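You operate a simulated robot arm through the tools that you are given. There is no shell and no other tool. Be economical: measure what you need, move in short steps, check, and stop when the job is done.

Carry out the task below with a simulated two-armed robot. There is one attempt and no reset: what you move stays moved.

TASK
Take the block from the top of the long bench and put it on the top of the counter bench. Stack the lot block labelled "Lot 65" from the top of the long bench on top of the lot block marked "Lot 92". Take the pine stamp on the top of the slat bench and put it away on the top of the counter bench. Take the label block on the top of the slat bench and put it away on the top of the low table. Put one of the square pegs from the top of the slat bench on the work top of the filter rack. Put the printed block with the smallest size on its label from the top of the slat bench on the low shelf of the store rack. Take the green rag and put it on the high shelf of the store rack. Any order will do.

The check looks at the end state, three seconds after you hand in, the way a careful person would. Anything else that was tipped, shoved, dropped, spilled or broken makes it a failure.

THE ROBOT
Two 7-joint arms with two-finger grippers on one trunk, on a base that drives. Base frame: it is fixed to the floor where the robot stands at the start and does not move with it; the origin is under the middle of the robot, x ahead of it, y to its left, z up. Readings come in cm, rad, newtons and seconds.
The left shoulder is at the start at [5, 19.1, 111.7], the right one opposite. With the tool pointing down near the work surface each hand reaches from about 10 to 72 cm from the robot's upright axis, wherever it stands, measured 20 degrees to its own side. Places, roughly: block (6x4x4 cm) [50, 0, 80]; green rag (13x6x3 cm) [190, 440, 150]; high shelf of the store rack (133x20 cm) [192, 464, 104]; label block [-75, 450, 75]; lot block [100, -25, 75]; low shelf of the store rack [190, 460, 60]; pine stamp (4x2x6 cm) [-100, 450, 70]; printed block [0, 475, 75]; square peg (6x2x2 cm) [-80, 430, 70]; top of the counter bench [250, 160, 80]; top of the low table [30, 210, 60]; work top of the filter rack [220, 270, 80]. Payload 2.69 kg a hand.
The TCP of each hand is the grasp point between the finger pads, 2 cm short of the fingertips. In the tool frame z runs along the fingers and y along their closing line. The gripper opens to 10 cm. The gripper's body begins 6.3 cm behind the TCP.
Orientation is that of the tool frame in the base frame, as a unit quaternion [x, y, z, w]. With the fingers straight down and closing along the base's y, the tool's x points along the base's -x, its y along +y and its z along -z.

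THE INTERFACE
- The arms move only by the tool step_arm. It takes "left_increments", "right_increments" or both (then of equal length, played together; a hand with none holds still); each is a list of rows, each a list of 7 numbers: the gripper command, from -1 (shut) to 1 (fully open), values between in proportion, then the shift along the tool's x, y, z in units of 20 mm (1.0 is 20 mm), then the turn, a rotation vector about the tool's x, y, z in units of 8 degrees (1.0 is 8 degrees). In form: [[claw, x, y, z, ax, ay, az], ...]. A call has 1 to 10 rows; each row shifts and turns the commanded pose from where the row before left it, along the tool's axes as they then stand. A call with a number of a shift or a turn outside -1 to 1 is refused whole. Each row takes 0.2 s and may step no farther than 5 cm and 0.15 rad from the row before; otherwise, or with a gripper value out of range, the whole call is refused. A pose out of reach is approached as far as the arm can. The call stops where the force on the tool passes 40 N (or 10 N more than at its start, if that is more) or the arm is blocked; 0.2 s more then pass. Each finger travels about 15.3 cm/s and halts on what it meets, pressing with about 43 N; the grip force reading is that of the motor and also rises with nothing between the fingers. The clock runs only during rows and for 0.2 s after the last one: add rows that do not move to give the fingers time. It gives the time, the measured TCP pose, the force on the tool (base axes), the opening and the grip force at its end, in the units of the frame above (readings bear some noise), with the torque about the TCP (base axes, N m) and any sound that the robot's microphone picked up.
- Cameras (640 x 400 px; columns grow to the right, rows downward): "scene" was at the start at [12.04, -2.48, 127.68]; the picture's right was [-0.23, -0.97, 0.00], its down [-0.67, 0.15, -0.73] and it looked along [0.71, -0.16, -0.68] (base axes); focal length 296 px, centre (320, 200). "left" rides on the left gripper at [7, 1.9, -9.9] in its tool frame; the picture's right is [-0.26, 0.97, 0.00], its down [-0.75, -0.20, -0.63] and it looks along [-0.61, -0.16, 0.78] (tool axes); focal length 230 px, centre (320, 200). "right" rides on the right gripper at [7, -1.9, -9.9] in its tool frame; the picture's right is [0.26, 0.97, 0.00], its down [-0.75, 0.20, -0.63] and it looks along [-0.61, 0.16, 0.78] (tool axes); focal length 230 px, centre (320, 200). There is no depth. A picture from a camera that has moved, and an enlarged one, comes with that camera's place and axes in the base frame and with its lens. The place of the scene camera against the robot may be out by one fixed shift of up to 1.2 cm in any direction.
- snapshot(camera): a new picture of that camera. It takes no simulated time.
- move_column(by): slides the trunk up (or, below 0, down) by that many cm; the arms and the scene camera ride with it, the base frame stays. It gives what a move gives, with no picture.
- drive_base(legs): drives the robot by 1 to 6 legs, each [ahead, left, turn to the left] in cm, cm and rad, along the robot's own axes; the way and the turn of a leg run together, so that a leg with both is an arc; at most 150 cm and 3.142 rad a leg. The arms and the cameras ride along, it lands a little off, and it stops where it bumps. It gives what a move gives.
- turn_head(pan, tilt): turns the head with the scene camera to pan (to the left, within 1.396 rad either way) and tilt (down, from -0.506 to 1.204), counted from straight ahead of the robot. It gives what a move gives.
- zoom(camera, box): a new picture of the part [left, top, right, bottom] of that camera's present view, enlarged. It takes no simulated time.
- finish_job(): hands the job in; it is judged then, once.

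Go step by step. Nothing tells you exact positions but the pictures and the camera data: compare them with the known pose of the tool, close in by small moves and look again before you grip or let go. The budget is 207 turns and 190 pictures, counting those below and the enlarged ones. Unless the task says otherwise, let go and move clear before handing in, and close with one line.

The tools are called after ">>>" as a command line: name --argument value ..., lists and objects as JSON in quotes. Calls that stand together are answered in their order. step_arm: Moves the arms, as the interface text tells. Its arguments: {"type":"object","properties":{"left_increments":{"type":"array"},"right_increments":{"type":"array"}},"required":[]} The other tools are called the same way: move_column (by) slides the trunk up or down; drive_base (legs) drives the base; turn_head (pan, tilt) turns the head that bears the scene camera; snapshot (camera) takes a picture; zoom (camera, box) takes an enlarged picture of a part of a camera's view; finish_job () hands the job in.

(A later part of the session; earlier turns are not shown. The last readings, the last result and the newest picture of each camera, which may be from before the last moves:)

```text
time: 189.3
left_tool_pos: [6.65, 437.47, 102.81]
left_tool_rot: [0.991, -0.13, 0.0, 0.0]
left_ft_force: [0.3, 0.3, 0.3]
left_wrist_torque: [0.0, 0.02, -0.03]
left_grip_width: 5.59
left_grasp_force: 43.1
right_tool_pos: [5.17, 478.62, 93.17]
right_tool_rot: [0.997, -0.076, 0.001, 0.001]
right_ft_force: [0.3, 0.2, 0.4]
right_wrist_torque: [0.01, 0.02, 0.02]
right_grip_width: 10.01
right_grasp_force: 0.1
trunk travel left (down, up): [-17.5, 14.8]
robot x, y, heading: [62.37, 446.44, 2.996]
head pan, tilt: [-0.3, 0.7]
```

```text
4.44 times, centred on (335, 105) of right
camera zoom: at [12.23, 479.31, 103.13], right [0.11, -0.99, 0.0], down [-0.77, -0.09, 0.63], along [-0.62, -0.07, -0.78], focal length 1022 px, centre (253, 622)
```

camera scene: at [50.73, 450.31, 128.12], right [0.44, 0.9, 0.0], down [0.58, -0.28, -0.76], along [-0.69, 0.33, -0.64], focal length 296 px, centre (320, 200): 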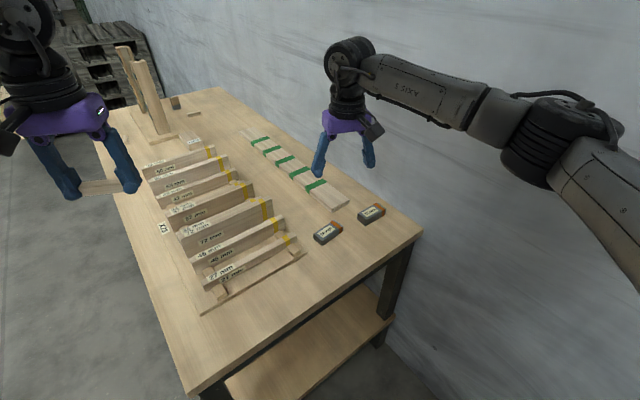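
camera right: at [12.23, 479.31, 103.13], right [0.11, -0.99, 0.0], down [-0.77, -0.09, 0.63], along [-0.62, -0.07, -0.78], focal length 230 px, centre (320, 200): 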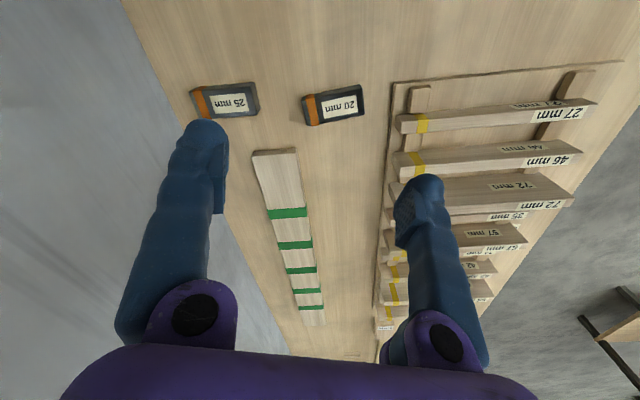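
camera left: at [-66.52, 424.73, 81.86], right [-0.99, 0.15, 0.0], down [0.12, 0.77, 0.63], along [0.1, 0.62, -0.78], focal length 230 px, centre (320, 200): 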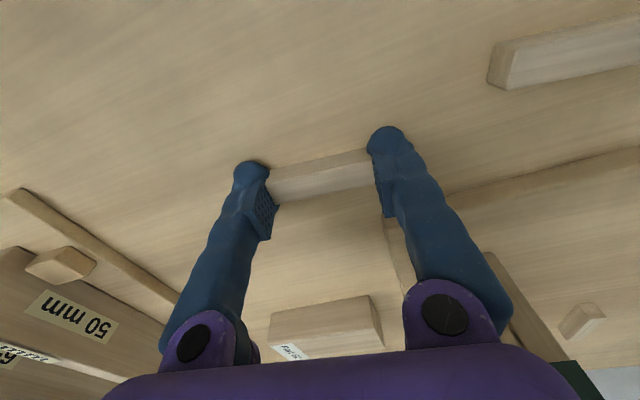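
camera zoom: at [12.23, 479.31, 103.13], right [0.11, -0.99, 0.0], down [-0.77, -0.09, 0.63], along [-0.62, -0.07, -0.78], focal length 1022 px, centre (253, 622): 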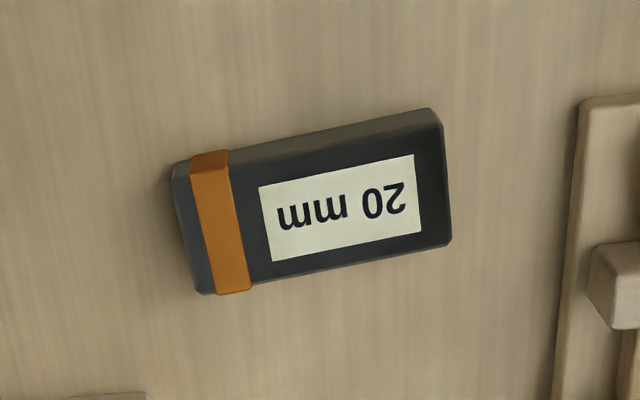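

The block is ~7×3.3 cm with its long axis turned ~26° from my closing line. I rotate the hand to match and pitch it 30° forward (handy for shelving later).

>>> step_arm --right_increments '[[1, 0, 0, 0, 0, 0, -0.82], [1, 0, 0, 0, 0, 0, -0.82], [1, 0, 0, 0, 0, 0, -0.82], [1, 0, 0, 0, 0, 0, -0.82], [1, 0, 0, 0, 0, -0.94, 0], [1, 0, 0, 0, 0, -0.94, 0], [1, 0, 0, 0, 0, -0.94, 0], [1, 0, 0, 0, 0, -0.94, 0], [1, 0, 0, 0, 0, 0, 0]]'

>>> snapshot --camera "right"

>>> snapshot --camera "scene"

```text
time: 191.3
left_tool_pos: [6.55, 437.49, 102.87]
left_tool_rot: [0.992, -0.13, 0.0, 0.001]
left_ft_force: [0.0, -0.5, 0.6]
left_wrist_torque: [0.01, -0.01, -0.01]
left_grip_width: 5.57
left_grasp_force: 43.2
right_tool_pos: [5.27, 478.65, 93.19]
right_tool_rot: [0.954, 0.147, -0.256, 0.04]
right_ft_force: [-0.7, 0.5, -0.1]
right_wrist_torque: [0.0, 0.01, 0.03]
right_grip_width: 10.02
right_grasp_force: 0.0
trunk travel left (down, up): [-17.5, 14.8]
robot x, y, heading: [62.46, 446.37, 2.991]
head pan, tilt: [-0.3, 0.7]
```

```text
99 pictures are left
camera right: at [15.04, 483.58, 98.23], right [0.51, -0.85, -0.13], down [-0.26, -0.29, 0.92], along [-0.82, -0.43, -0.37], focal length 230 px, centre (320, 200)
```

right: 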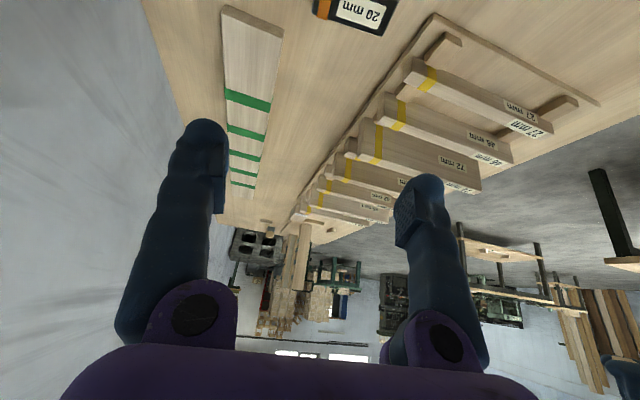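

```text
98 pictures are left
camera scene: at [50.71, 450.27, 128.12], right [0.43, 0.9, 0.0], down [0.58, -0.28, -0.76], along [-0.69, 0.33, -0.64], focal length 296 px, centre (320, 200)
```

scene: 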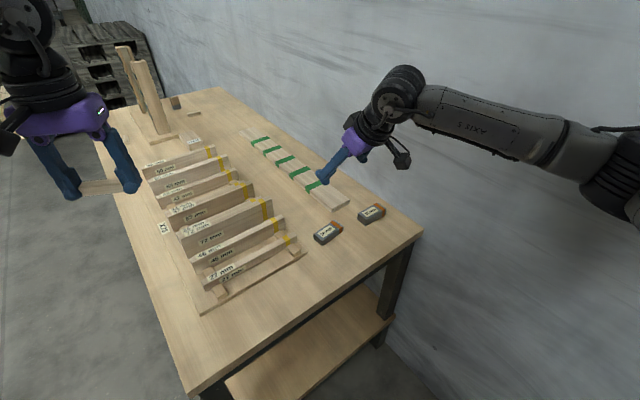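

>>> step_arm --right_increments '[[0.8, 0.82, 0.16, 0.77, 0, 0, 0], [0.8, 0.82, 0.16, 0.77, 0, 0, 0], [0.8, 0.82, 0.16, 0.77, 0, 0, 0], [0.8, 0.82, 0.16, 0.77, 0, 0, 0], [0.8, 0.82, 0.16, 0.77, 0, 0, 0], [0.8, 0, 0, 0.5, 0, 0, 0], [0.8, 0, 0, 0.5, 0, 0, 0], [0.8, 0, 0, 0, 0, 0, 0]]'

>>> snapshot --camera "right"

>>> zoom --camera "scene" --box '[260, 150, 440, 270]'

```text
time: 193.1
left_tool_pos: [6.49, 437.58, 102.74]
left_tool_rot: [0.992, -0.129, 0.001, 0.0]
left_ft_force: [-0.4, 0.2, 0.4]
left_wrist_torque: [-0.02, 0.0, 0.04]
left_grip_width: 5.56
left_grasp_force: 43.3
right_tool_pos: [7.82, 477.6, 80.61]
right_tool_rot: [0.955, 0.148, -0.255, 0.04]
right_ft_force: [-0.4, -0.1, -0.7]
right_wrist_torque: [-0.01, 0.0, 0.01]
right_grip_width: 8.99
right_grasp_force: 0.0
trunk travel left (down, up): [-17.5, 14.8]
robot x, y, heading: [62.15, 446.55, 2.993]
head pan, tilt: [-0.3, 0.7]
```

```text
97 pictures are left
camera right: at [17.65, 482.64, 85.78], right [0.51, -0.85, -0.13], down [-0.26, -0.29, 0.92], along [-0.82, -0.43, -0.37], focal length 230 px, centre (320, 200)
```

right: 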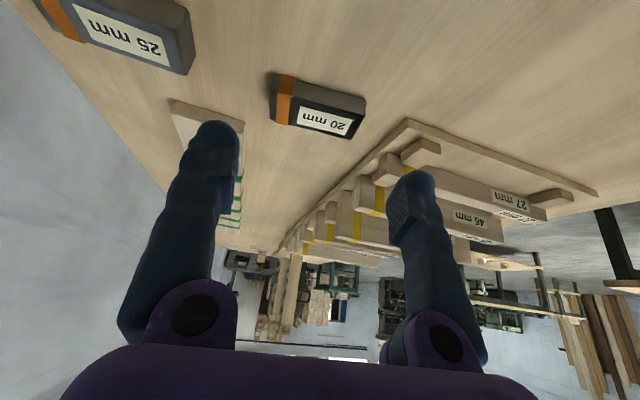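

```text
3.33 times, centred on (350, 210) of scene
camera zoom: at [50.73, 450.29, 128.12], right [0.44, 0.9, 0.0], down [0.58, -0.28, -0.77], along [-0.69, 0.33, -0.64], focal length 985 px, centre (220, 167)
```

zoom: 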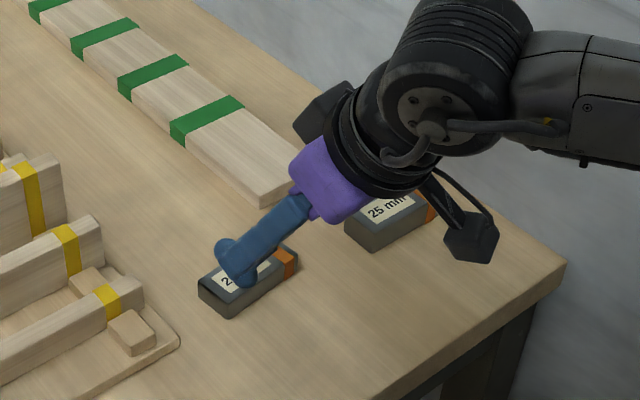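

>>> step_arm --right_increments '[[0.8, -0.1, 0.04, 0.8, 0, 0, 0], [0.8, 0, 0, 0.8, 0, 0, 0], [0.8, 0, 0, 0.8, 0, 0, 0], [0.8, 0, 0, 0.8, 0, 0, 0], [0.8, 0, 0, 0.7, 0, 0, 0], [0.8, 0, 0, 0.4, 0, 0, 0], [0.8, 0, 0, 0.3, 0, 0, 0], [0.8, 0, 0, 0, 0, 0, 0]]'

>>> snapshot --camera "right"

>>> zoom --camera "scene" --box '[260, 150, 440, 270]'

```text
time: 194.9
left_tool_pos: [6.63, 437.51, 102.8]
left_tool_rot: [0.992, -0.129, 0.0, 0.0]
left_ft_force: [-0.8, -0.4, 0.2]
left_wrist_torque: [-0.05, 0.01, 0.0]
left_grip_width: 5.57
left_grasp_force: 43.3
right_tool_pos: [3.42, 475.94, 72.87]
right_tool_rot: [0.955, 0.148, -0.255, 0.04]
right_ft_force: [-1.8, 0.3, 0.7]
right_wrist_torque: [0.03, 0.03, 0.02]
right_grip_width: 9.05
right_grasp_force: 0.2
trunk travel left (down, up): [-17.5, 14.8]
robot x, y, heading: [62.75, 446.56, 2.992]
head pan, tilt: [-0.3, 0.7]
```

```text
95 pictures are left
camera right: at [13.2, 481.07, 77.98], right [0.51, -0.85, -0.13], down [-0.26, -0.29, 0.92], along [-0.82, -0.43, -0.37], focal length 230 px, centre (320, 200)
```

right: 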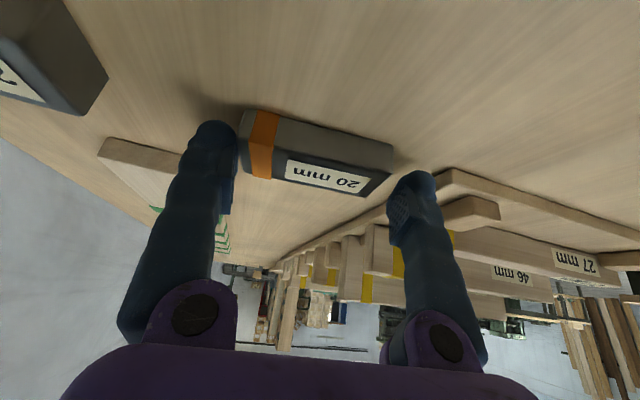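

```text
3.33 times, centred on (350, 210) of scene
camera zoom: at [50.72, 450.3, 128.12], right [0.44, 0.9, 0.0], down [0.58, -0.28, -0.76], along [-0.69, 0.33, -0.64], focal length 985 px, centre (220, 167)
```

zoom: 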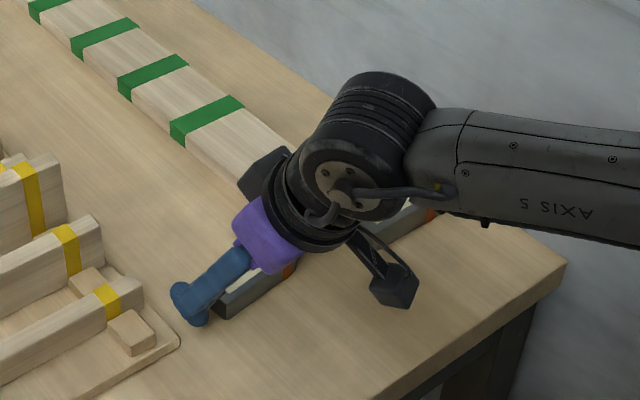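

>>> step_arm --right_increments '[[0.8, 0.38, 0, 0.07, 0, 0, 0], [0.6, 0, 0, 0, 0, 0, 0], [0.3, 0, 0, 0, 0, 0, 0], [-0.3, 0, 0, 0, 0, 0, 0], [-1, 0, 0, 0, 0, 0, 0], [-1, 0, 0, 0, 0, 0, 0], [-1, 0, 0, 0, 0, 0, 0]]'

>>> snapshot --camera "right"

```text
time: 196.5
left_tool_pos: [6.55, 437.45, 102.86]
left_tool_rot: [0.992, -0.13, 0.0, 0.0]
left_ft_force: [0.6, -0.3, -0.2]
left_wrist_torque: [-0.02, -0.03, -0.03]
left_grip_width: 5.58
left_grasp_force: 42.9
right_tool_pos: [3.86, 476.26, 72.36]
right_tool_rot: [0.954, 0.148, -0.256, 0.041]
right_ft_force: [0.2, 2.7, 2.7]
right_wrist_torque: [0.12, 0.0, -0.01]
right_grip_width: 7.99
right_grasp_force: 43.3
trunk travel left (down, up): [-17.5, 14.8]
robot x, y, heading: [62.11, 446.6, 2.994]
head pan, tilt: [-0.3, 0.7]
```

```text
93 pictures are left
camera right: at [13.76, 481.33, 77.49], right [0.51, -0.85, -0.13], down [-0.26, -0.29, 0.92], along [-0.82, -0.43, -0.37], focal length 230 px, centre (320, 200)
```

right: 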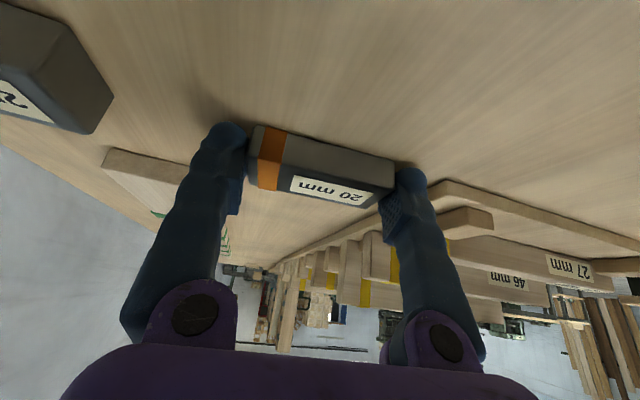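

Gripped at 8 cm. I lift vertically.

>>> step_arm --right_increments '[[-1, -0.2, 0, -0.35, 0, 0, 0], [-1, -0.5, 0, -0.866, 0, 0, 0], [-1, -0.5, 0, -0.866, 0, 0, 0], [-1, -0.5, 0, -0.866, 0, 0, 0], [-1, -0.5, 0, -0.866, 0, 0, 0], [-1, -0.5, 0, -0.866, 0, 0, 0], [-1, -0.5, 0, -0.866, 0, 0, 0], [-1, -0.5, 0, -0.866, 0, 0, 0], [-1, -0.5, 0, -0.866, 0, 0, 0], [-1, -0.5, 0, -0.866, 0, 0, 0]]'

>>> snapshot --camera "right"

>>> snapshot --camera "scene"

```text
time: 198.7
left_tool_pos: [6.54, 437.52, 102.85]
left_tool_rot: [0.992, -0.129, 0.0, 0.0]
left_ft_force: [-0.4, 0.1, -0.5]
left_wrist_torque: [0.01, -0.01, -0.01]
left_grip_width: 5.58
left_grasp_force: 43.2
right_tool_pos: [3.88, 476.42, 91.18]
right_tool_rot: [0.954, 0.148, -0.256, 0.04]
right_ft_force: [-0.7, 0.5, -2.2]
right_wrist_torque: [-0.01, -0.03, -0.01]
right_grip_width: 7.99
right_grasp_force: 42.6
trunk travel left (down, up): [-17.5, 14.8]
robot x, y, heading: [62.25, 446.5, 2.989]
head pan, tilt: [-0.3, 0.7]
```

```text
92 pictures are left
camera right: at [13.73, 481.36, 96.37], right [0.51, -0.85, -0.13], down [-0.26, -0.29, 0.92], along [-0.82, -0.43, -0.37], focal length 230 px, centre (320, 200)
```

right: 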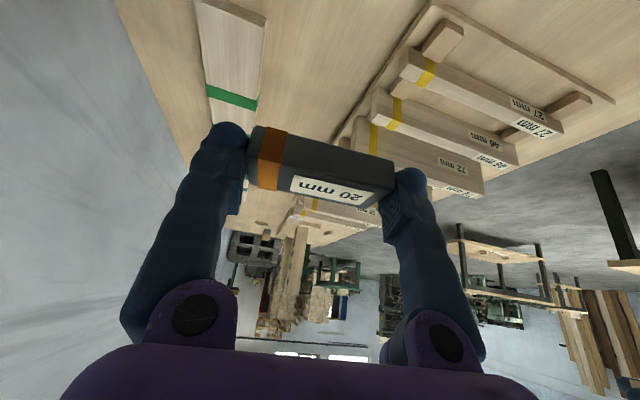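

```text
91 pictures are left
camera scene: at [50.71, 450.28, 128.12], right [0.44, 0.9, 0.0], down [0.58, -0.28, -0.76], along [-0.69, 0.33, -0.64], focal length 296 px, centre (320, 200)
```

scene: 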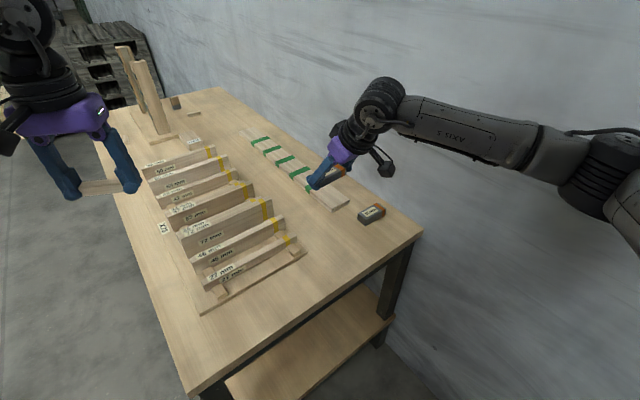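

Block held. I back away from the bench and turn counter-clockwise to face the store rack.

>>> drive_base --legs '[[-25, 0, 0], [0, 0, 1.75], [0, 0, 1.745]]'

>>> turn_head --pan 0.0 --tilt 0.3

>>> snapshot --camera "scene"

```text
time: 208.9
left_tool_pos: [136.1, 470.97, 102.83]
left_tool_rot: [-0.049, 0.999, 0.0, 0.0]
left_ft_force: [0.4, -0.2, -0.8]
left_wrist_torque: [-0.01, 0.03, 0.0]
left_grip_width: 5.56
left_grasp_force: 43.6
right_tool_pos: [152.23, 435.54, 91.21]
right_tool_rot: [-0.316, 0.913, 0.085, 0.245]
right_ft_force: [0.1, -0.2, -2.7]
right_wrist_torque: [0.01, 0.01, 0.01]
right_grip_width: 7.96
right_grasp_force: 42.9
trunk travel left (down, up): [-17.5, 14.8]
robot x, y, heading: [86.87, 443.09, 0.205]
head pan, tilt: [-0.3, 0.7]
```

```text
time: 209.8
left_tool_pos: [136.11, 471.04, 102.76]
left_tool_rot: [-0.048, 0.999, 0.0, 0.0]
left_ft_force: [0.5, -0.6, -1.0]
left_wrist_torque: [-0.03, -0.06, -0.01]
left_grip_width: 5.57
left_grasp_force: 43.1
right_tool_pos: [152.19, 435.54, 91.15]
right_tool_rot: [-0.316, 0.913, 0.086, 0.244]
right_ft_force: [0.9, -1.1, -0.3]
right_wrist_torque: [-0.03, 0.0, -0.05]
right_grip_width: 7.95
right_grasp_force: 42.6
trunk travel left (down, up): [-17.5, 14.8]
robot x, y, heading: [86.78, 442.72, 0.208]
head pan, tilt: [0.0, 0.3]
```

```text
90 pictures are left
camera scene: at [100.01, 445.04, 131.72], right [0.21, -0.98, 0.0], down [-0.29, -0.06, -0.95], along [0.93, 0.2, -0.3], focal length 296 px, centre (320, 200)
```

scene: 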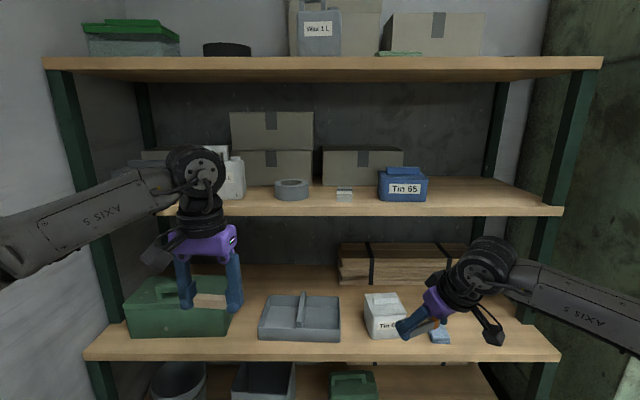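

The rack is in front of me: rag on the top shelf (z≈141), high shelf z≈104, low shelf z≈60. I zoom on the key areas.

>>> zoom --camera "scene" --box '[330, 20, 480, 80]'

>>> zoom --camera "scene" --box '[340, 230, 580, 380]'

>>> snapshot --camera "right"

```text
4.27 times, centred on (405, 50) of scene
camera zoom: at [100.01, 445.04, 131.72], right [0.21, -0.98, 0.0], down [-0.29, -0.06, -0.95], along [0.93, 0.2, -0.3], focal length 1261 px, centre (-43, 840)
```

zoom: 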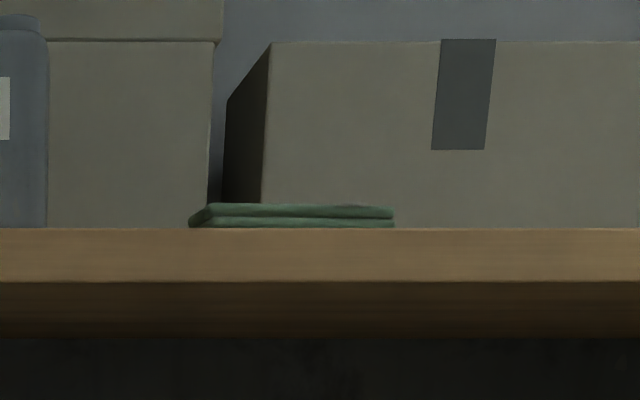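

```text
2.67 times, centred on (460, 305) of scene
camera zoom: at [100.01, 445.04, 131.72], right [0.21, -0.98, 0.0], down [-0.29, -0.06, -0.95], along [0.93, 0.2, -0.3], focal length 788 px, centre (-53, -80)
```

zoom: 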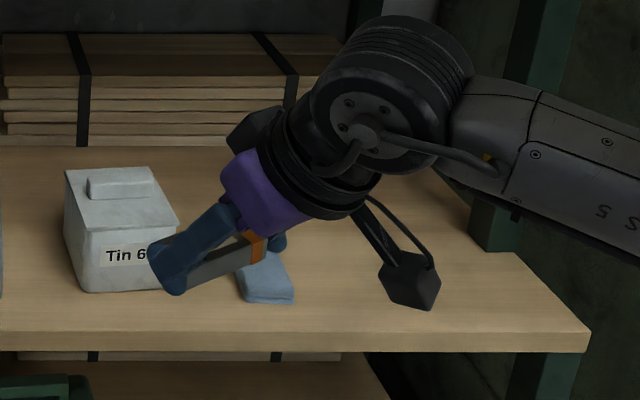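

```text
87 pictures are left
camera right: at [144.65, 427.21, 96.31], right [-0.77, 0.62, -0.13], down [0.14, 0.36, 0.92], along [0.62, 0.69, -0.37], focal length 230 px, centre (320, 200)
```

right: 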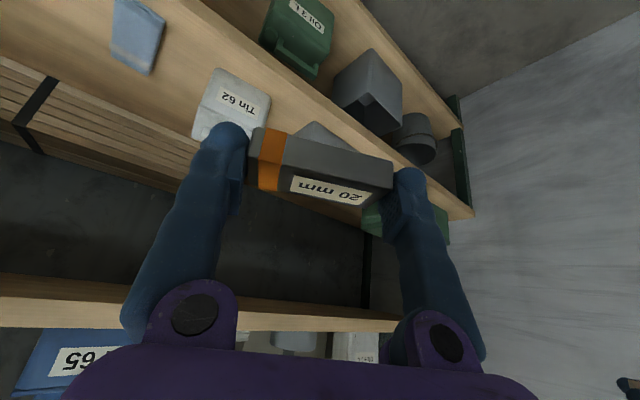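

The low shelf's right part (right of the blue cloth) is free. Before driving in, I square the right hand's yaw and pull both hands back, then lower the trunk.

>>> step_arm --left_increments '[[-1, 0.8, 0, 0, 0, 0, 0], [-1, 0.8, 0, 0, 0, 0, 0], [-1, 0.8, 0, 0, 0, 0, 0], [-1, 0.8, 0, 0, 0, 0, 0]]' --right_increments '[[-1, 0, 0, 0, 0.41, 0, 0.71], [-1, 0, 0, 0, 0.41, 0, 0.71], [-1, 0, 0, 0, 0.41, 0, 0.71], [-1, 0, 0, 0, 0.41, 0, 0.71]]'

>>> step_arm --left_increments '[[-1, 0.8, 0, 0, 0, 0, 0], [-1, 0.8, 0, 0, 0, 0, 0], [-1, 0.8, 0, 0, 0, 0, 0], [-1, 0.8, 0, 0, 0, 0, 0], [-1, 0, 0, 0, 0, 0, 0], [-1, 0, 0, 0, 0, 0, 0], [-1, 0, 0, 0, 0, 0, 0], [-1, 0, 0, 0, 0, 0, 0], [-1, 0, 0, 0, 0, 0, 0], [-1, 0, 0, 0, 0, 0, 0]]' --right_increments '[[-1, 0.866, 0, -0.5, 0, 0, 0], [-1, 0.866, 0, -0.5, 0, 0, 0], [-1, 0.866, 0, -0.5, 0, 0, 0], [-1, 0.866, 0, -0.5, 0, 0, 0], [-1, 0.866, 0, -0.5, 0, 0, 0], [-1, 0.866, 0, -0.5, 0, 0, 0], [-1, 0.866, 0, -0.5, 0, 0, 0], [-1, 0.866, 0, -0.5, 0, 0, 0], [-1, 0.866, 0, -0.5, 0, 0, 0], [-1, 0.866, 0, -0.5, 0, 0, 0]]'

>>> move_column --by -16

>>> snapshot --camera "scene"

```text
time: 210.8
left_tool_pos: [129.6, 470.52, 103.0]
left_tool_rot: [-0.049, 0.999, 0.0, 0.0]
left_ft_force: [0.0, 0.6, -0.2]
left_wrist_torque: [-0.02, 0.02, -0.03]
left_grip_width: 5.59
left_grasp_force: 42.7
right_tool_pos: [152.16, 435.53, 91.31]
right_tool_rot: [-0.099, 0.961, 0.027, 0.257]
right_ft_force: [0.6, -0.4, -2.1]
right_wrist_torque: [-0.02, 0.01, 0.01]
right_grip_width: 7.95
right_grasp_force: 42.8
trunk travel left (down, up): [-17.5, 14.8]
robot x, y, heading: [86.62, 442.68, 0.209]
head pan, tilt: [0.0, 0.3]
```

```text
time: 213.0
left_tool_pos: [123.54, 469.86, 102.73]
left_tool_rot: [-0.049, 0.999, -0.001, -0.001]
left_ft_force: [0.5, -0.1, -0.6]
left_wrist_torque: [-0.02, 0.04, 0.0]
left_grip_width: 5.58
left_grasp_force: 43.2
right_tool_pos: [132.72, 431.37, 91.23]
right_tool_rot: [-0.1, 0.961, 0.027, 0.257]
right_ft_force: [-0.7, -0.2, -0.3]
right_wrist_torque: [0.03, 0.01, 0.0]
right_grip_width: 7.94
right_grasp_force: 43.1
trunk travel left (down, up): [-17.5, 14.8]
robot x, y, heading: [86.82, 443.0, 0.209]
head pan, tilt: [0.0, 0.3]
```

```text
time: 214.8
left_tool_pos: [123.43, 469.84, 86.65]
left_tool_rot: [-0.048, 0.999, 0.0, 0.0]
left_ft_force: [0.5, -0.4, 0.0]
left_wrist_torque: [0.01, -0.02, 0.04]
left_grip_width: 5.57
left_grasp_force: 42.7
right_tool_pos: [132.69, 431.3, 75.29]
right_tool_rot: [-0.101, 0.96, 0.028, 0.258]
right_ft_force: [0.5, 1.4, -1.6]
right_wrist_torque: [0.03, 0.04, -0.02]
right_grip_width: 7.93
right_grasp_force: 43.3
trunk travel left (down, up): [-1.5, 30.8]
robot x, y, heading: [87.14, 443.08, 0.211]
head pan, tilt: [0.0, 0.3]
```

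```text
86 pictures are left
camera scene: at [99.99, 445.04, 115.74], right [0.21, -0.98, 0.0], down [-0.29, -0.06, -0.96], along [0.93, 0.2, -0.3], focal length 296 px, centre (320, 200)
```

scene: 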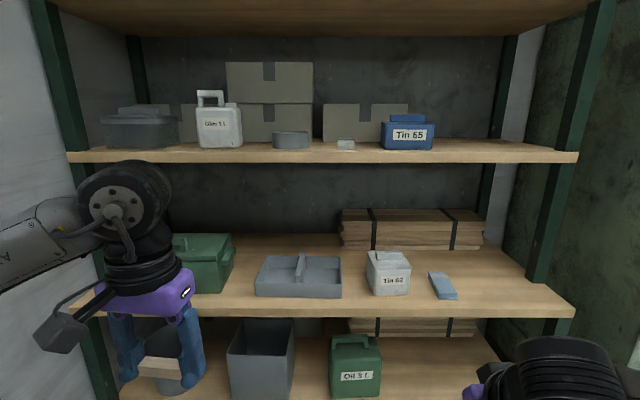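

Clear view now. I drive to stand in front of the free right part of the low shelf.

>>> drive_base --legs '[[0, -28, 0], [35, 0, 0]]'

>>> turn_head --pan -0.4 --tilt 0.6

>>> snapshot --camera "scene"

>>> snapshot --camera "right"

```text
time: 219.7
left_tool_pos: [162.31, 449.08, 86.47]
left_tool_rot: [-0.045, 0.999, 0.0, 0.0]
left_ft_force: [-0.1, 0.8, -0.7]
left_wrist_torque: [-0.02, 0.02, -0.04]
left_grip_width: 5.53
left_grasp_force: 43.2
right_tool_pos: [171.29, 410.3, 75.32]
right_tool_rot: [-0.095, 0.961, 0.026, 0.257]
right_ft_force: [-0.2, -0.3, -1.2]
right_wrist_torque: [0.03, 0.01, 0.0]
right_grip_width: 7.94
right_grasp_force: 43.2
trunk travel left (down, up): [-1.5, 30.8]
robot x, y, heading: [125.84, 422.17, 0.203]
head pan, tilt: [0.0, 0.3]
```

```text
time: 220.6
left_tool_pos: [162.39, 448.93, 86.63]
left_tool_rot: [-0.046, 0.999, 0.0, 0.0]
left_ft_force: [-0.3, -1.0, -1.6]
left_wrist_torque: [0.0, 0.03, -0.02]
left_grip_width: 5.57
left_grasp_force: 42.9
right_tool_pos: [171.36, 410.44, 75.23]
right_tool_rot: [-0.096, 0.961, 0.027, 0.256]
right_ft_force: [0.4, -0.2, -0.7]
right_wrist_torque: [-0.01, 0.03, 0.0]
right_grip_width: 7.94
right_grasp_force: 42.8
trunk travel left (down, up): [-1.5, 30.8]
robot x, y, heading: [125.42, 422.3, 0.199]
head pan, tilt: [-0.4, 0.6]
```

```text
85 pictures are left
camera scene: at [138.27, 420.78, 112.99], right [-0.2, -0.98, 0.0], down [-0.55, 0.11, -0.83], along [0.81, -0.16, -0.56], focal length 296 px, centre (320, 200)
```

scene: 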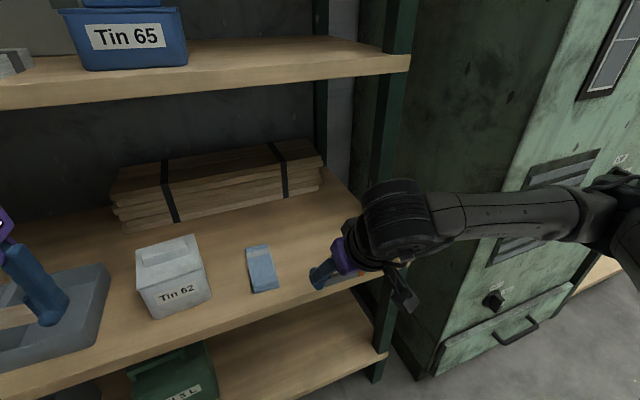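

```text
84 pictures are left
camera right: at [160.88, 406.29, 80.41], right [-0.41, 0.9, -0.13], down [0.29, 0.26, 0.92], along [0.86, 0.34, -0.37], focal length 230 px, centre (320, 200)
```

right: 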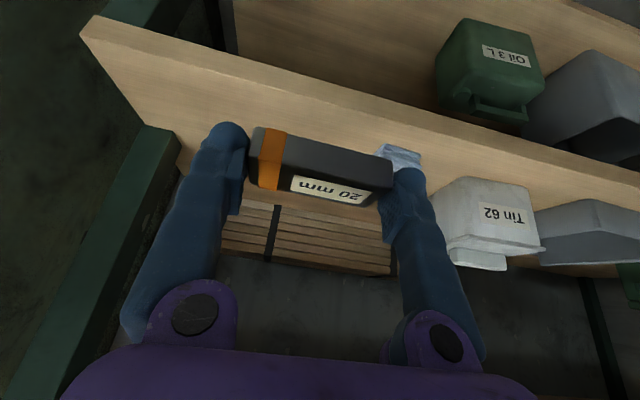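

The elbow is close to the cabinet's protruding front, so I shift the robot 12 cm left and slightly ahead, then reach rightward into the shelf instead.

>>> drive_base --legs '[[0, 12, 0], [4, 0, 0]]'

>>> snapshot --camera "right"

>>> snapshot --camera "scene"

```text
time: 222.8
left_tool_pos: [163.98, 461.24, 86.61]
left_tool_rot: [-0.046, 0.999, 0.0, 0.001]
left_ft_force: [0.3, -0.2, -1.3]
left_wrist_torque: [0.01, -0.03, 0.03]
left_grip_width: 5.57
left_grasp_force: 43.2
right_tool_pos: [172.88, 422.8, 75.34]
right_tool_rot: [-0.097, 0.961, 0.026, 0.257]
right_ft_force: [-0.2, 0.2, -2.2]
right_wrist_torque: [-0.02, 0.03, 0.02]
right_grip_width: 7.94
right_grasp_force: 42.6
trunk travel left (down, up): [-1.5, 30.8]
robot x, y, heading: [127.14, 434.65, 0.201]
head pan, tilt: [-0.4, 0.6]
```

```text
83 pictures are left
camera right: at [162.43, 418.65, 80.4], right [-0.41, 0.9, -0.13], down [0.29, 0.26, 0.92], along [0.86, 0.34, -0.37], focal length 230 px, centre (320, 200)
```

right: 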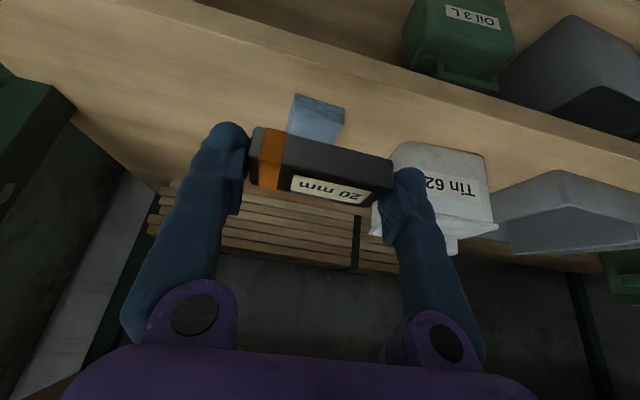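

```text
82 pictures are left
camera scene: at [139.81, 433.11, 112.97], right [-0.2, -0.98, 0.0], down [-0.55, 0.11, -0.82], along [0.81, -0.16, -0.57], focal length 296 px, centre (320, 200)
```

scene: 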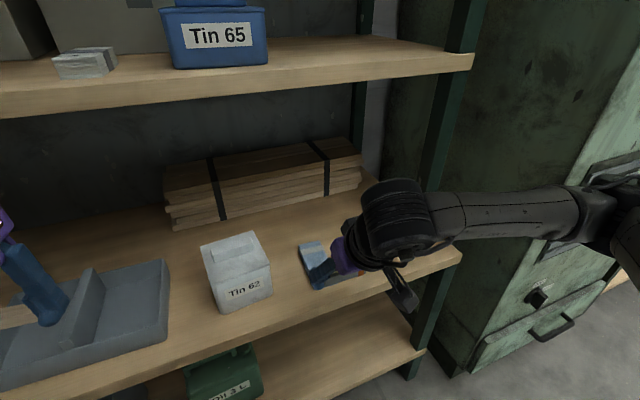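

I move the right hand right 16 cm and down 6 cm, still outside the shelf, then look.

>>> step_arm --right_increments '[[-1, 0.19, -0.9, 0.325, 0, 0, 0], [-1, 0.19, -0.9, 0.325, 0, 0, 0], [-1, 0.19, -0.9, 0.325, 0, 0, 0], [-1, 0.19, -0.9, 0.325, 0, 0, 0], [-1, 0.19, -0.9, 0.325, 0, 0, 0], [-1, 0.19, -0.9, 0.325, 0, 0, 0], [-1, 0.19, -0.9, 0.325, 0, 0, 0], [-1, 0.19, -0.9, 0.325, 0, 0, 0], [-1, 0, -0.8, 0, 0, 0, 0], [-1, 0, 0, 0, 0, 0, 0]]'

>>> snapshot --camera "right"

>>> snapshot --camera "scene"

```text
time: 224.9
left_tool_pos: [163.8, 461.35, 86.62]
left_tool_rot: [-0.046, 0.999, 0.0, 0.0]
left_ft_force: [0.0, 0.4, -0.7]
left_wrist_torque: [-0.01, -0.05, 0.03]
left_grip_width: 5.57
left_grasp_force: 42.5
right_tool_pos: [176.01, 407.16, 69.11]
right_tool_rot: [-0.097, 0.961, 0.026, 0.257]
right_ft_force: [0.3, -0.1, -1.6]
right_wrist_torque: [-0.01, 0.0, -0.04]
right_grip_width: 7.94
right_grasp_force: 43.2
trunk travel left (down, up): [-1.5, 30.8]
robot x, y, heading: [127.07, 434.67, 0.204]
head pan, tilt: [-0.4, 0.6]
```

```text
81 pictures are left
camera right: at [165.59, 402.97, 74.31], right [-0.41, 0.9, -0.13], down [0.29, 0.26, 0.92], along [0.86, 0.34, -0.37], focal length 230 px, centre (320, 200)
```

right: 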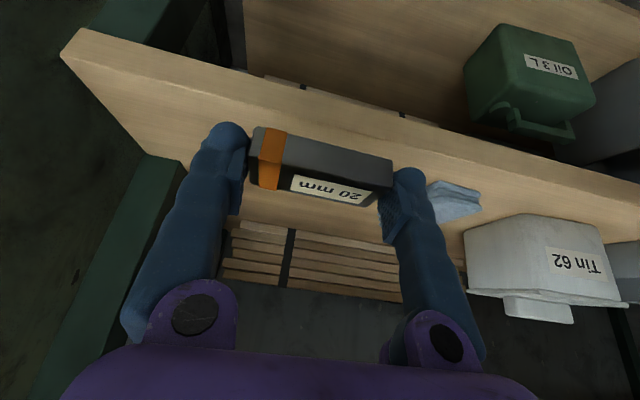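

```text
80 pictures are left
camera scene: at [139.78, 433.1, 112.98], right [-0.2, -0.98, 0.0], down [-0.55, 0.11, -0.82], along [0.81, -0.16, -0.57], focal length 296 px, centre (320, 200)
```

scene: 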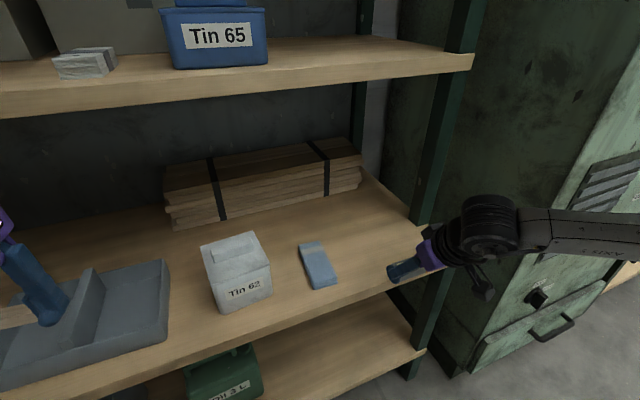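

>>> step_arm --right_increments '[[-1, -0.78, 0, 0.45, 0, 0, 0], [-1, -0.78, 0, 0.45, 0, 0, 0], [-1, -0.78, 0, 0.45, 0, 0, 0], [-1, -0.78, 0, 0.45, 0, 0, 0], [-1, -0.78, 0, 0.45, 0, 0, 0], [-1, -0.78, 0, 0.45, 0, 0, 0], [-1, -0.6, 0, 0.35, 0, 0, 0], [-1, 0, 0, 0, 0, 0, 0]]'

>>> snapshot --camera "right"

>>> snapshot --camera "scene"

```text
time: 226.8
left_tool_pos: [164.06, 461.39, 86.58]
left_tool_rot: [-0.046, 0.999, 0.0, 0.0]
left_ft_force: [0.0, -1.2, 0.1]
left_wrist_torque: [0.02, 0.03, -0.04]
left_grip_width: 5.58
left_grasp_force: 43.1
right_tool_pos: [187.85, 409.62, 68.92]
right_tool_rot: [-0.097, 0.961, 0.026, 0.256]
right_ft_force: [-0.3, -0.6, -2.3]
right_wrist_torque: [-0.03, -0.02, 0.03]
right_grip_width: 7.9
right_grasp_force: 42.8
trunk travel left (down, up): [-1.5, 30.8]
robot x, y, heading: [127.37, 435.05, 0.204]
head pan, tilt: [-0.4, 0.6]
```

```text
79 pictures are left
camera right: at [177.41, 405.57, 74.21], right [-0.41, 0.9, -0.13], down [0.29, 0.26, 0.92], along [0.86, 0.34, -0.37], focal length 230 px, centre (320, 200)
```

right: 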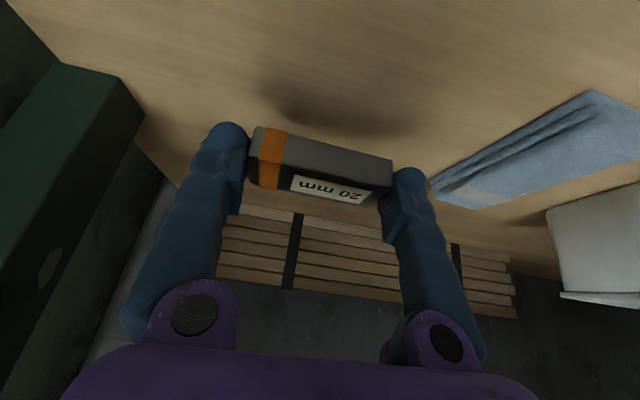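

```text
78 pictures are left
camera scene: at [139.79, 433.1, 112.98], right [-0.2, -0.98, 0.0], down [-0.55, 0.11, -0.82], along [0.81, -0.16, -0.57], focal length 296 px, centre (320, 200)
```

scene: 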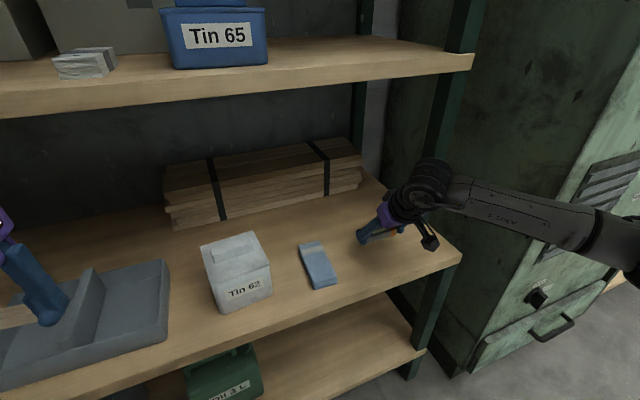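

The block is over a clear part of the shelf. I lower gently to contact.

>>> step_arm --right_increments '[[-1, 0.25, 0, 0.433, 0, 0, 0], [-1, 0.25, 0, 0.433, 0, 0, 0], [-1, 0.25, 0, 0.433, 0, 0, 0], [-1, 0.2, 0, 0.35, 0, 0, 0], [-1, 0.1, 0, 0.17, 0, 0, 0], [-1, 0.1, 0, 0.17, 0, 0, 0], [-1, 0.1, 0, 0.17, 0, 0, 0], [-1, 0.1, 0, 0.17, 0, 0, 0], [-1, 0.1, 0, 0.17, 0, 0, 0], [-1, 0.1, 0, 0.17, 0, 0, 0]]'

>>> snapshot --camera "right"

>>> snapshot --camera "scene"

```text
time: 228.8
left_tool_pos: [163.82, 461.42, 86.64]
left_tool_rot: [-0.045, 0.999, 0.0, 0.001]
left_ft_force: [-0.6, 0.6, 0.7]
left_wrist_torque: [-0.01, 0.01, 0.02]
left_grip_width: 5.58
left_grasp_force: 43.0
right_tool_pos: [188.23, 409.69, 64.45]
right_tool_rot: [-0.096, 0.958, 0.027, 0.267]
right_ft_force: [0.8, 0.7, 13.5]
right_wrist_torque: [-0.34, -0.01, 0.0]
right_grip_width: 7.92
right_grasp_force: 43.5
trunk travel left (down, up): [-1.5, 30.8]
robot x, y, heading: [127.23, 434.35, 0.205]
head pan, tilt: [-0.4, 0.6]
stopped in row 9 (right hand): the force on the tool passed its limit at 44 N (the readings are from after the stop); the commanded pose is now the measured one
```

```text
77 pictures are left
camera right: at [177.79, 405.49, 69.43], right [-0.41, 0.9, -0.13], down [0.27, 0.26, 0.93], along [0.87, 0.34, -0.35], focal length 230 px, centre (320, 200)
```

right: 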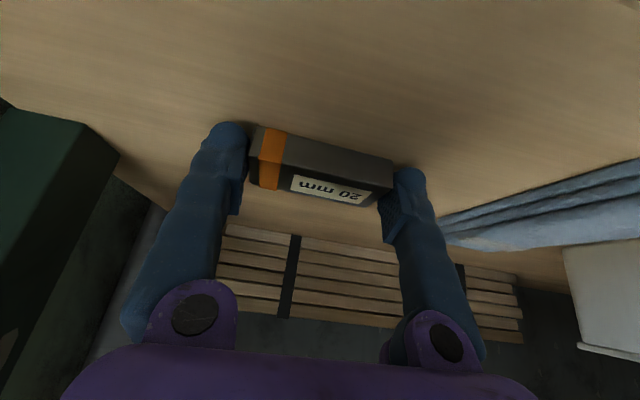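

```text
76 pictures are left
camera scene: at [139.65, 433.14, 112.98], right [-0.2, -0.98, 0.0], down [-0.55, 0.11, -0.83], along [0.81, -0.16, -0.56], focal length 296 px, centre (320, 200)
```

scene: 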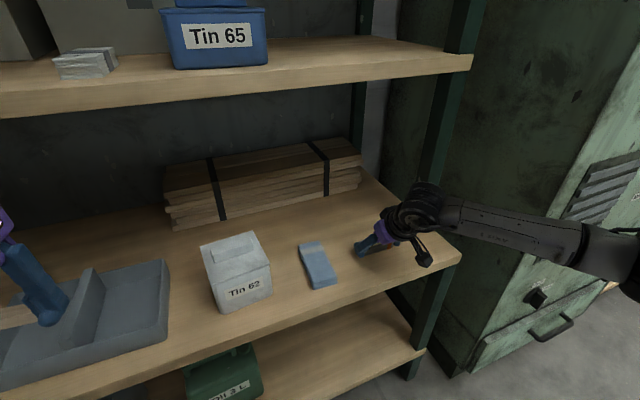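

Contact with the shelf. I release and back out along the finger direction.

>>> step_arm --right_increments '[[0.65, 0, 0, 0, 0, 0, 0], [0.75, 0, 0, 0, 0, 0, 0], [0.9, 0, 0, 0, 0, 0, 0], [0.9, 0, 0, -0.4, 0, 0, 0], [0.9, 0, 0, -1, 0, 0, 0], [0.9, 0, 0, -1, 0, 0, 0], [0.9, 0, 0, -1, 0, 0, 0], [0.9, 0.5, 0, -0.7, 0, 0, 0], [0.9, 0.866, 0, -0.5, 0, 0, 0], [0.9, 0.866, 0, -0.5, 0, 0, 0]]'

>>> step_arm --right_increments '[[1, 0.866, 0, -0.5, 0, 0, 0], [1, 0.866, 0, -0.5, 0, 0, 0], [1, 0.866, 0, -0.5, 0, 0, 0], [1, 0.866, 0.3, -0.5, 0, 0, 0], [1, 0.866, 0.5, -0.5, 0, 0, 0], [1, 0.5, 0.5, -0.3, 0, 0, 0], [1, 0, 0.5, 0, 0, 0, 0]]'

>>> snapshot --camera "scene"

```text
time: 230.9
left_tool_pos: [163.81, 461.32, 86.66]
left_tool_rot: [-0.045, 0.999, 0.0, 0.0]
left_ft_force: [-0.1, -0.3, 0.5]
left_wrist_torque: [0.04, -0.02, -0.03]
left_grip_width: 5.58
left_grasp_force: 42.6
right_tool_pos: [179.26, 407.79, 70.64]
right_tool_rot: [-0.097, 0.96, 0.027, 0.263]
right_ft_force: [1.3, -0.3, -0.4]
right_wrist_torque: [0.02, -0.01, 0.01]
right_grip_width: 9.51
right_grasp_force: 0.0
trunk travel left (down, up): [-1.5, 30.8]
robot x, y, heading: [127.12, 434.76, 0.202]
head pan, tilt: [-0.4, 0.6]
```

```text
time: 232.6
left_tool_pos: [163.95, 461.3, 86.64]
left_tool_rot: [-0.045, 0.999, 0.0, 0.0]
left_ft_force: [-0.2, -0.2, -0.8]
left_wrist_torque: [0.01, -0.02, -0.01]
left_grip_width: 5.58
left_grasp_force: 42.5
right_tool_pos: [169.7, 408.59, 69.47]
right_tool_rot: [-0.097, 0.96, 0.027, 0.262]
right_ft_force: [-1.0, -0.6, 0.2]
right_wrist_torque: [0.02, 0.01, 0.02]
right_grip_width: 10.0
right_grasp_force: 0.0
right hand out of reach, approached as far as the arm can: row 5, 6, 7
trunk travel left (down, up): [-1.5, 30.8]
robot x, y, heading: [126.97, 434.71, 0.203]
head pan, tilt: [-0.4, 0.6]
```

```text
75 pictures are left
camera scene: at [139.76, 433.08, 112.98], right [-0.2, -0.98, 0.0], down [-0.55, 0.11, -0.83], along [0.81, -0.16, -0.56], focal length 296 px, centre (320, 200)
```

scene: 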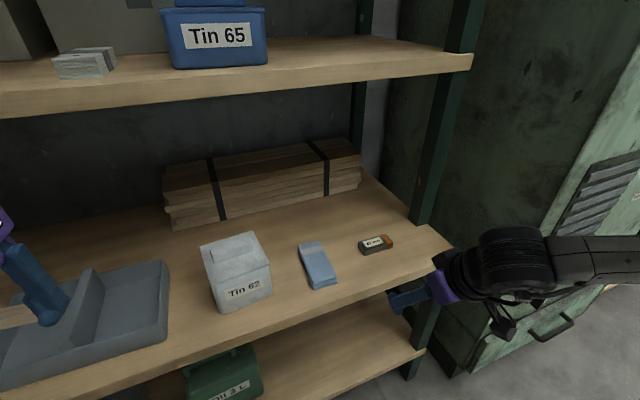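

The 20 mm block is on the low shelf. For the rag I back off and raise the trunk fully to see the top shelf.

>>> drive_base --legs '[[-28, 0, 0]]'

>>> move_column --by 30.5

>>> turn_head --pan 0.0 --tilt 0.15

>>> snapshot --camera "scene"

```text
time: 234.5
left_tool_pos: [135.75, 455.91, 86.55]
left_tool_rot: [-0.049, 0.999, 0.0, 0.0]
left_ft_force: [-0.7, 0.6, -0.8]
left_wrist_torque: [-0.01, 0.02, 0.02]
left_grip_width: 5.55
left_grasp_force: 42.9
right_tool_pos: [142.11, 403.16, 69.54]
right_tool_rot: [-0.1, 0.959, 0.028, 0.263]
right_ft_force: [0.3, -0.2, 1.2]
right_wrist_torque: [-0.01, -0.01, 0.0]
right_grip_width: 10.0
right_grasp_force: 0.1
trunk travel left (down, up): [-1.5, 30.8]
robot x, y, heading: [99.54, 428.96, 0.211]
head pan, tilt: [-0.4, 0.6]
```

```text
time: 237.6
left_tool_pos: [135.78, 455.86, 117.04]
left_tool_rot: [-0.05, 0.999, 0.0, 0.0]
left_ft_force: [0.6, 0.6, -0.3]
left_wrist_torque: [0.01, 0.06, 0.0]
left_grip_width: 5.55
left_grasp_force: 43.3
right_tool_pos: [142.11, 403.14, 100.06]
right_tool_rot: [-0.101, 0.959, 0.028, 0.262]
right_ft_force: [-0.3, -0.6, -0.3]
right_wrist_torque: [0.0, -0.01, 0.0]
right_grip_width: 10.0
right_grasp_force: 0.0
trunk travel left (down, up): [-32.0, 0.3]
robot x, y, heading: [99.22, 428.81, 0.211]
head pan, tilt: [-0.4, 0.6]
```

```text
time: 238.5
left_tool_pos: [135.93, 455.86, 117.07]
left_tool_rot: [-0.049, 0.999, 0.001, -0.001]
left_ft_force: [-0.1, -0.1, -0.1]
left_wrist_torque: [0.01, 0.0, 0.02]
left_grip_width: 5.58
left_grasp_force: 42.7
right_tool_pos: [142.12, 403.0, 100.21]
right_tool_rot: [-0.101, 0.959, 0.029, 0.263]
right_ft_force: [0.0, -0.5, 0.2]
right_wrist_torque: [-0.02, -0.01, 0.0]
right_grip_width: 10.0
right_grasp_force: 0.0
trunk travel left (down, up): [-32.0, 0.3]
robot x, y, heading: [99.56, 428.83, 0.209]
head pan, tilt: [0.0, 0.15]
```

```text
74 pictures are left
camera scene: at [112.38, 430.99, 147.62], right [0.21, -0.98, 0.0], down [-0.15, -0.03, -0.99], along [0.97, 0.2, -0.15], focal length 296 px, centre (320, 200)
```

scene: 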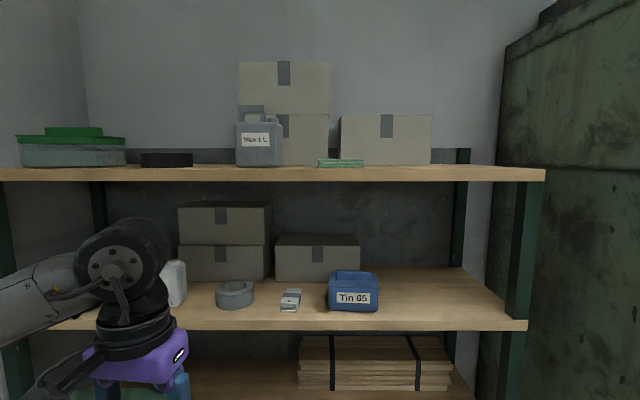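

>>> zoom --camera "scene" --box '[270, 130, 410, 190]'

```text
4.57 times, centred on (340, 160) of scene
camera zoom: at [112.38, 430.99, 147.62], right [0.21, -0.98, 0.0], down [-0.15, -0.03, -0.99], along [0.97, 0.2, -0.15], focal length 1352 px, centre (229, 383)
```

zoom: 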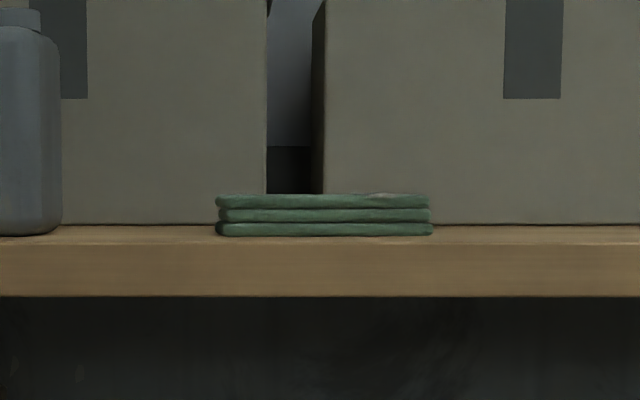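

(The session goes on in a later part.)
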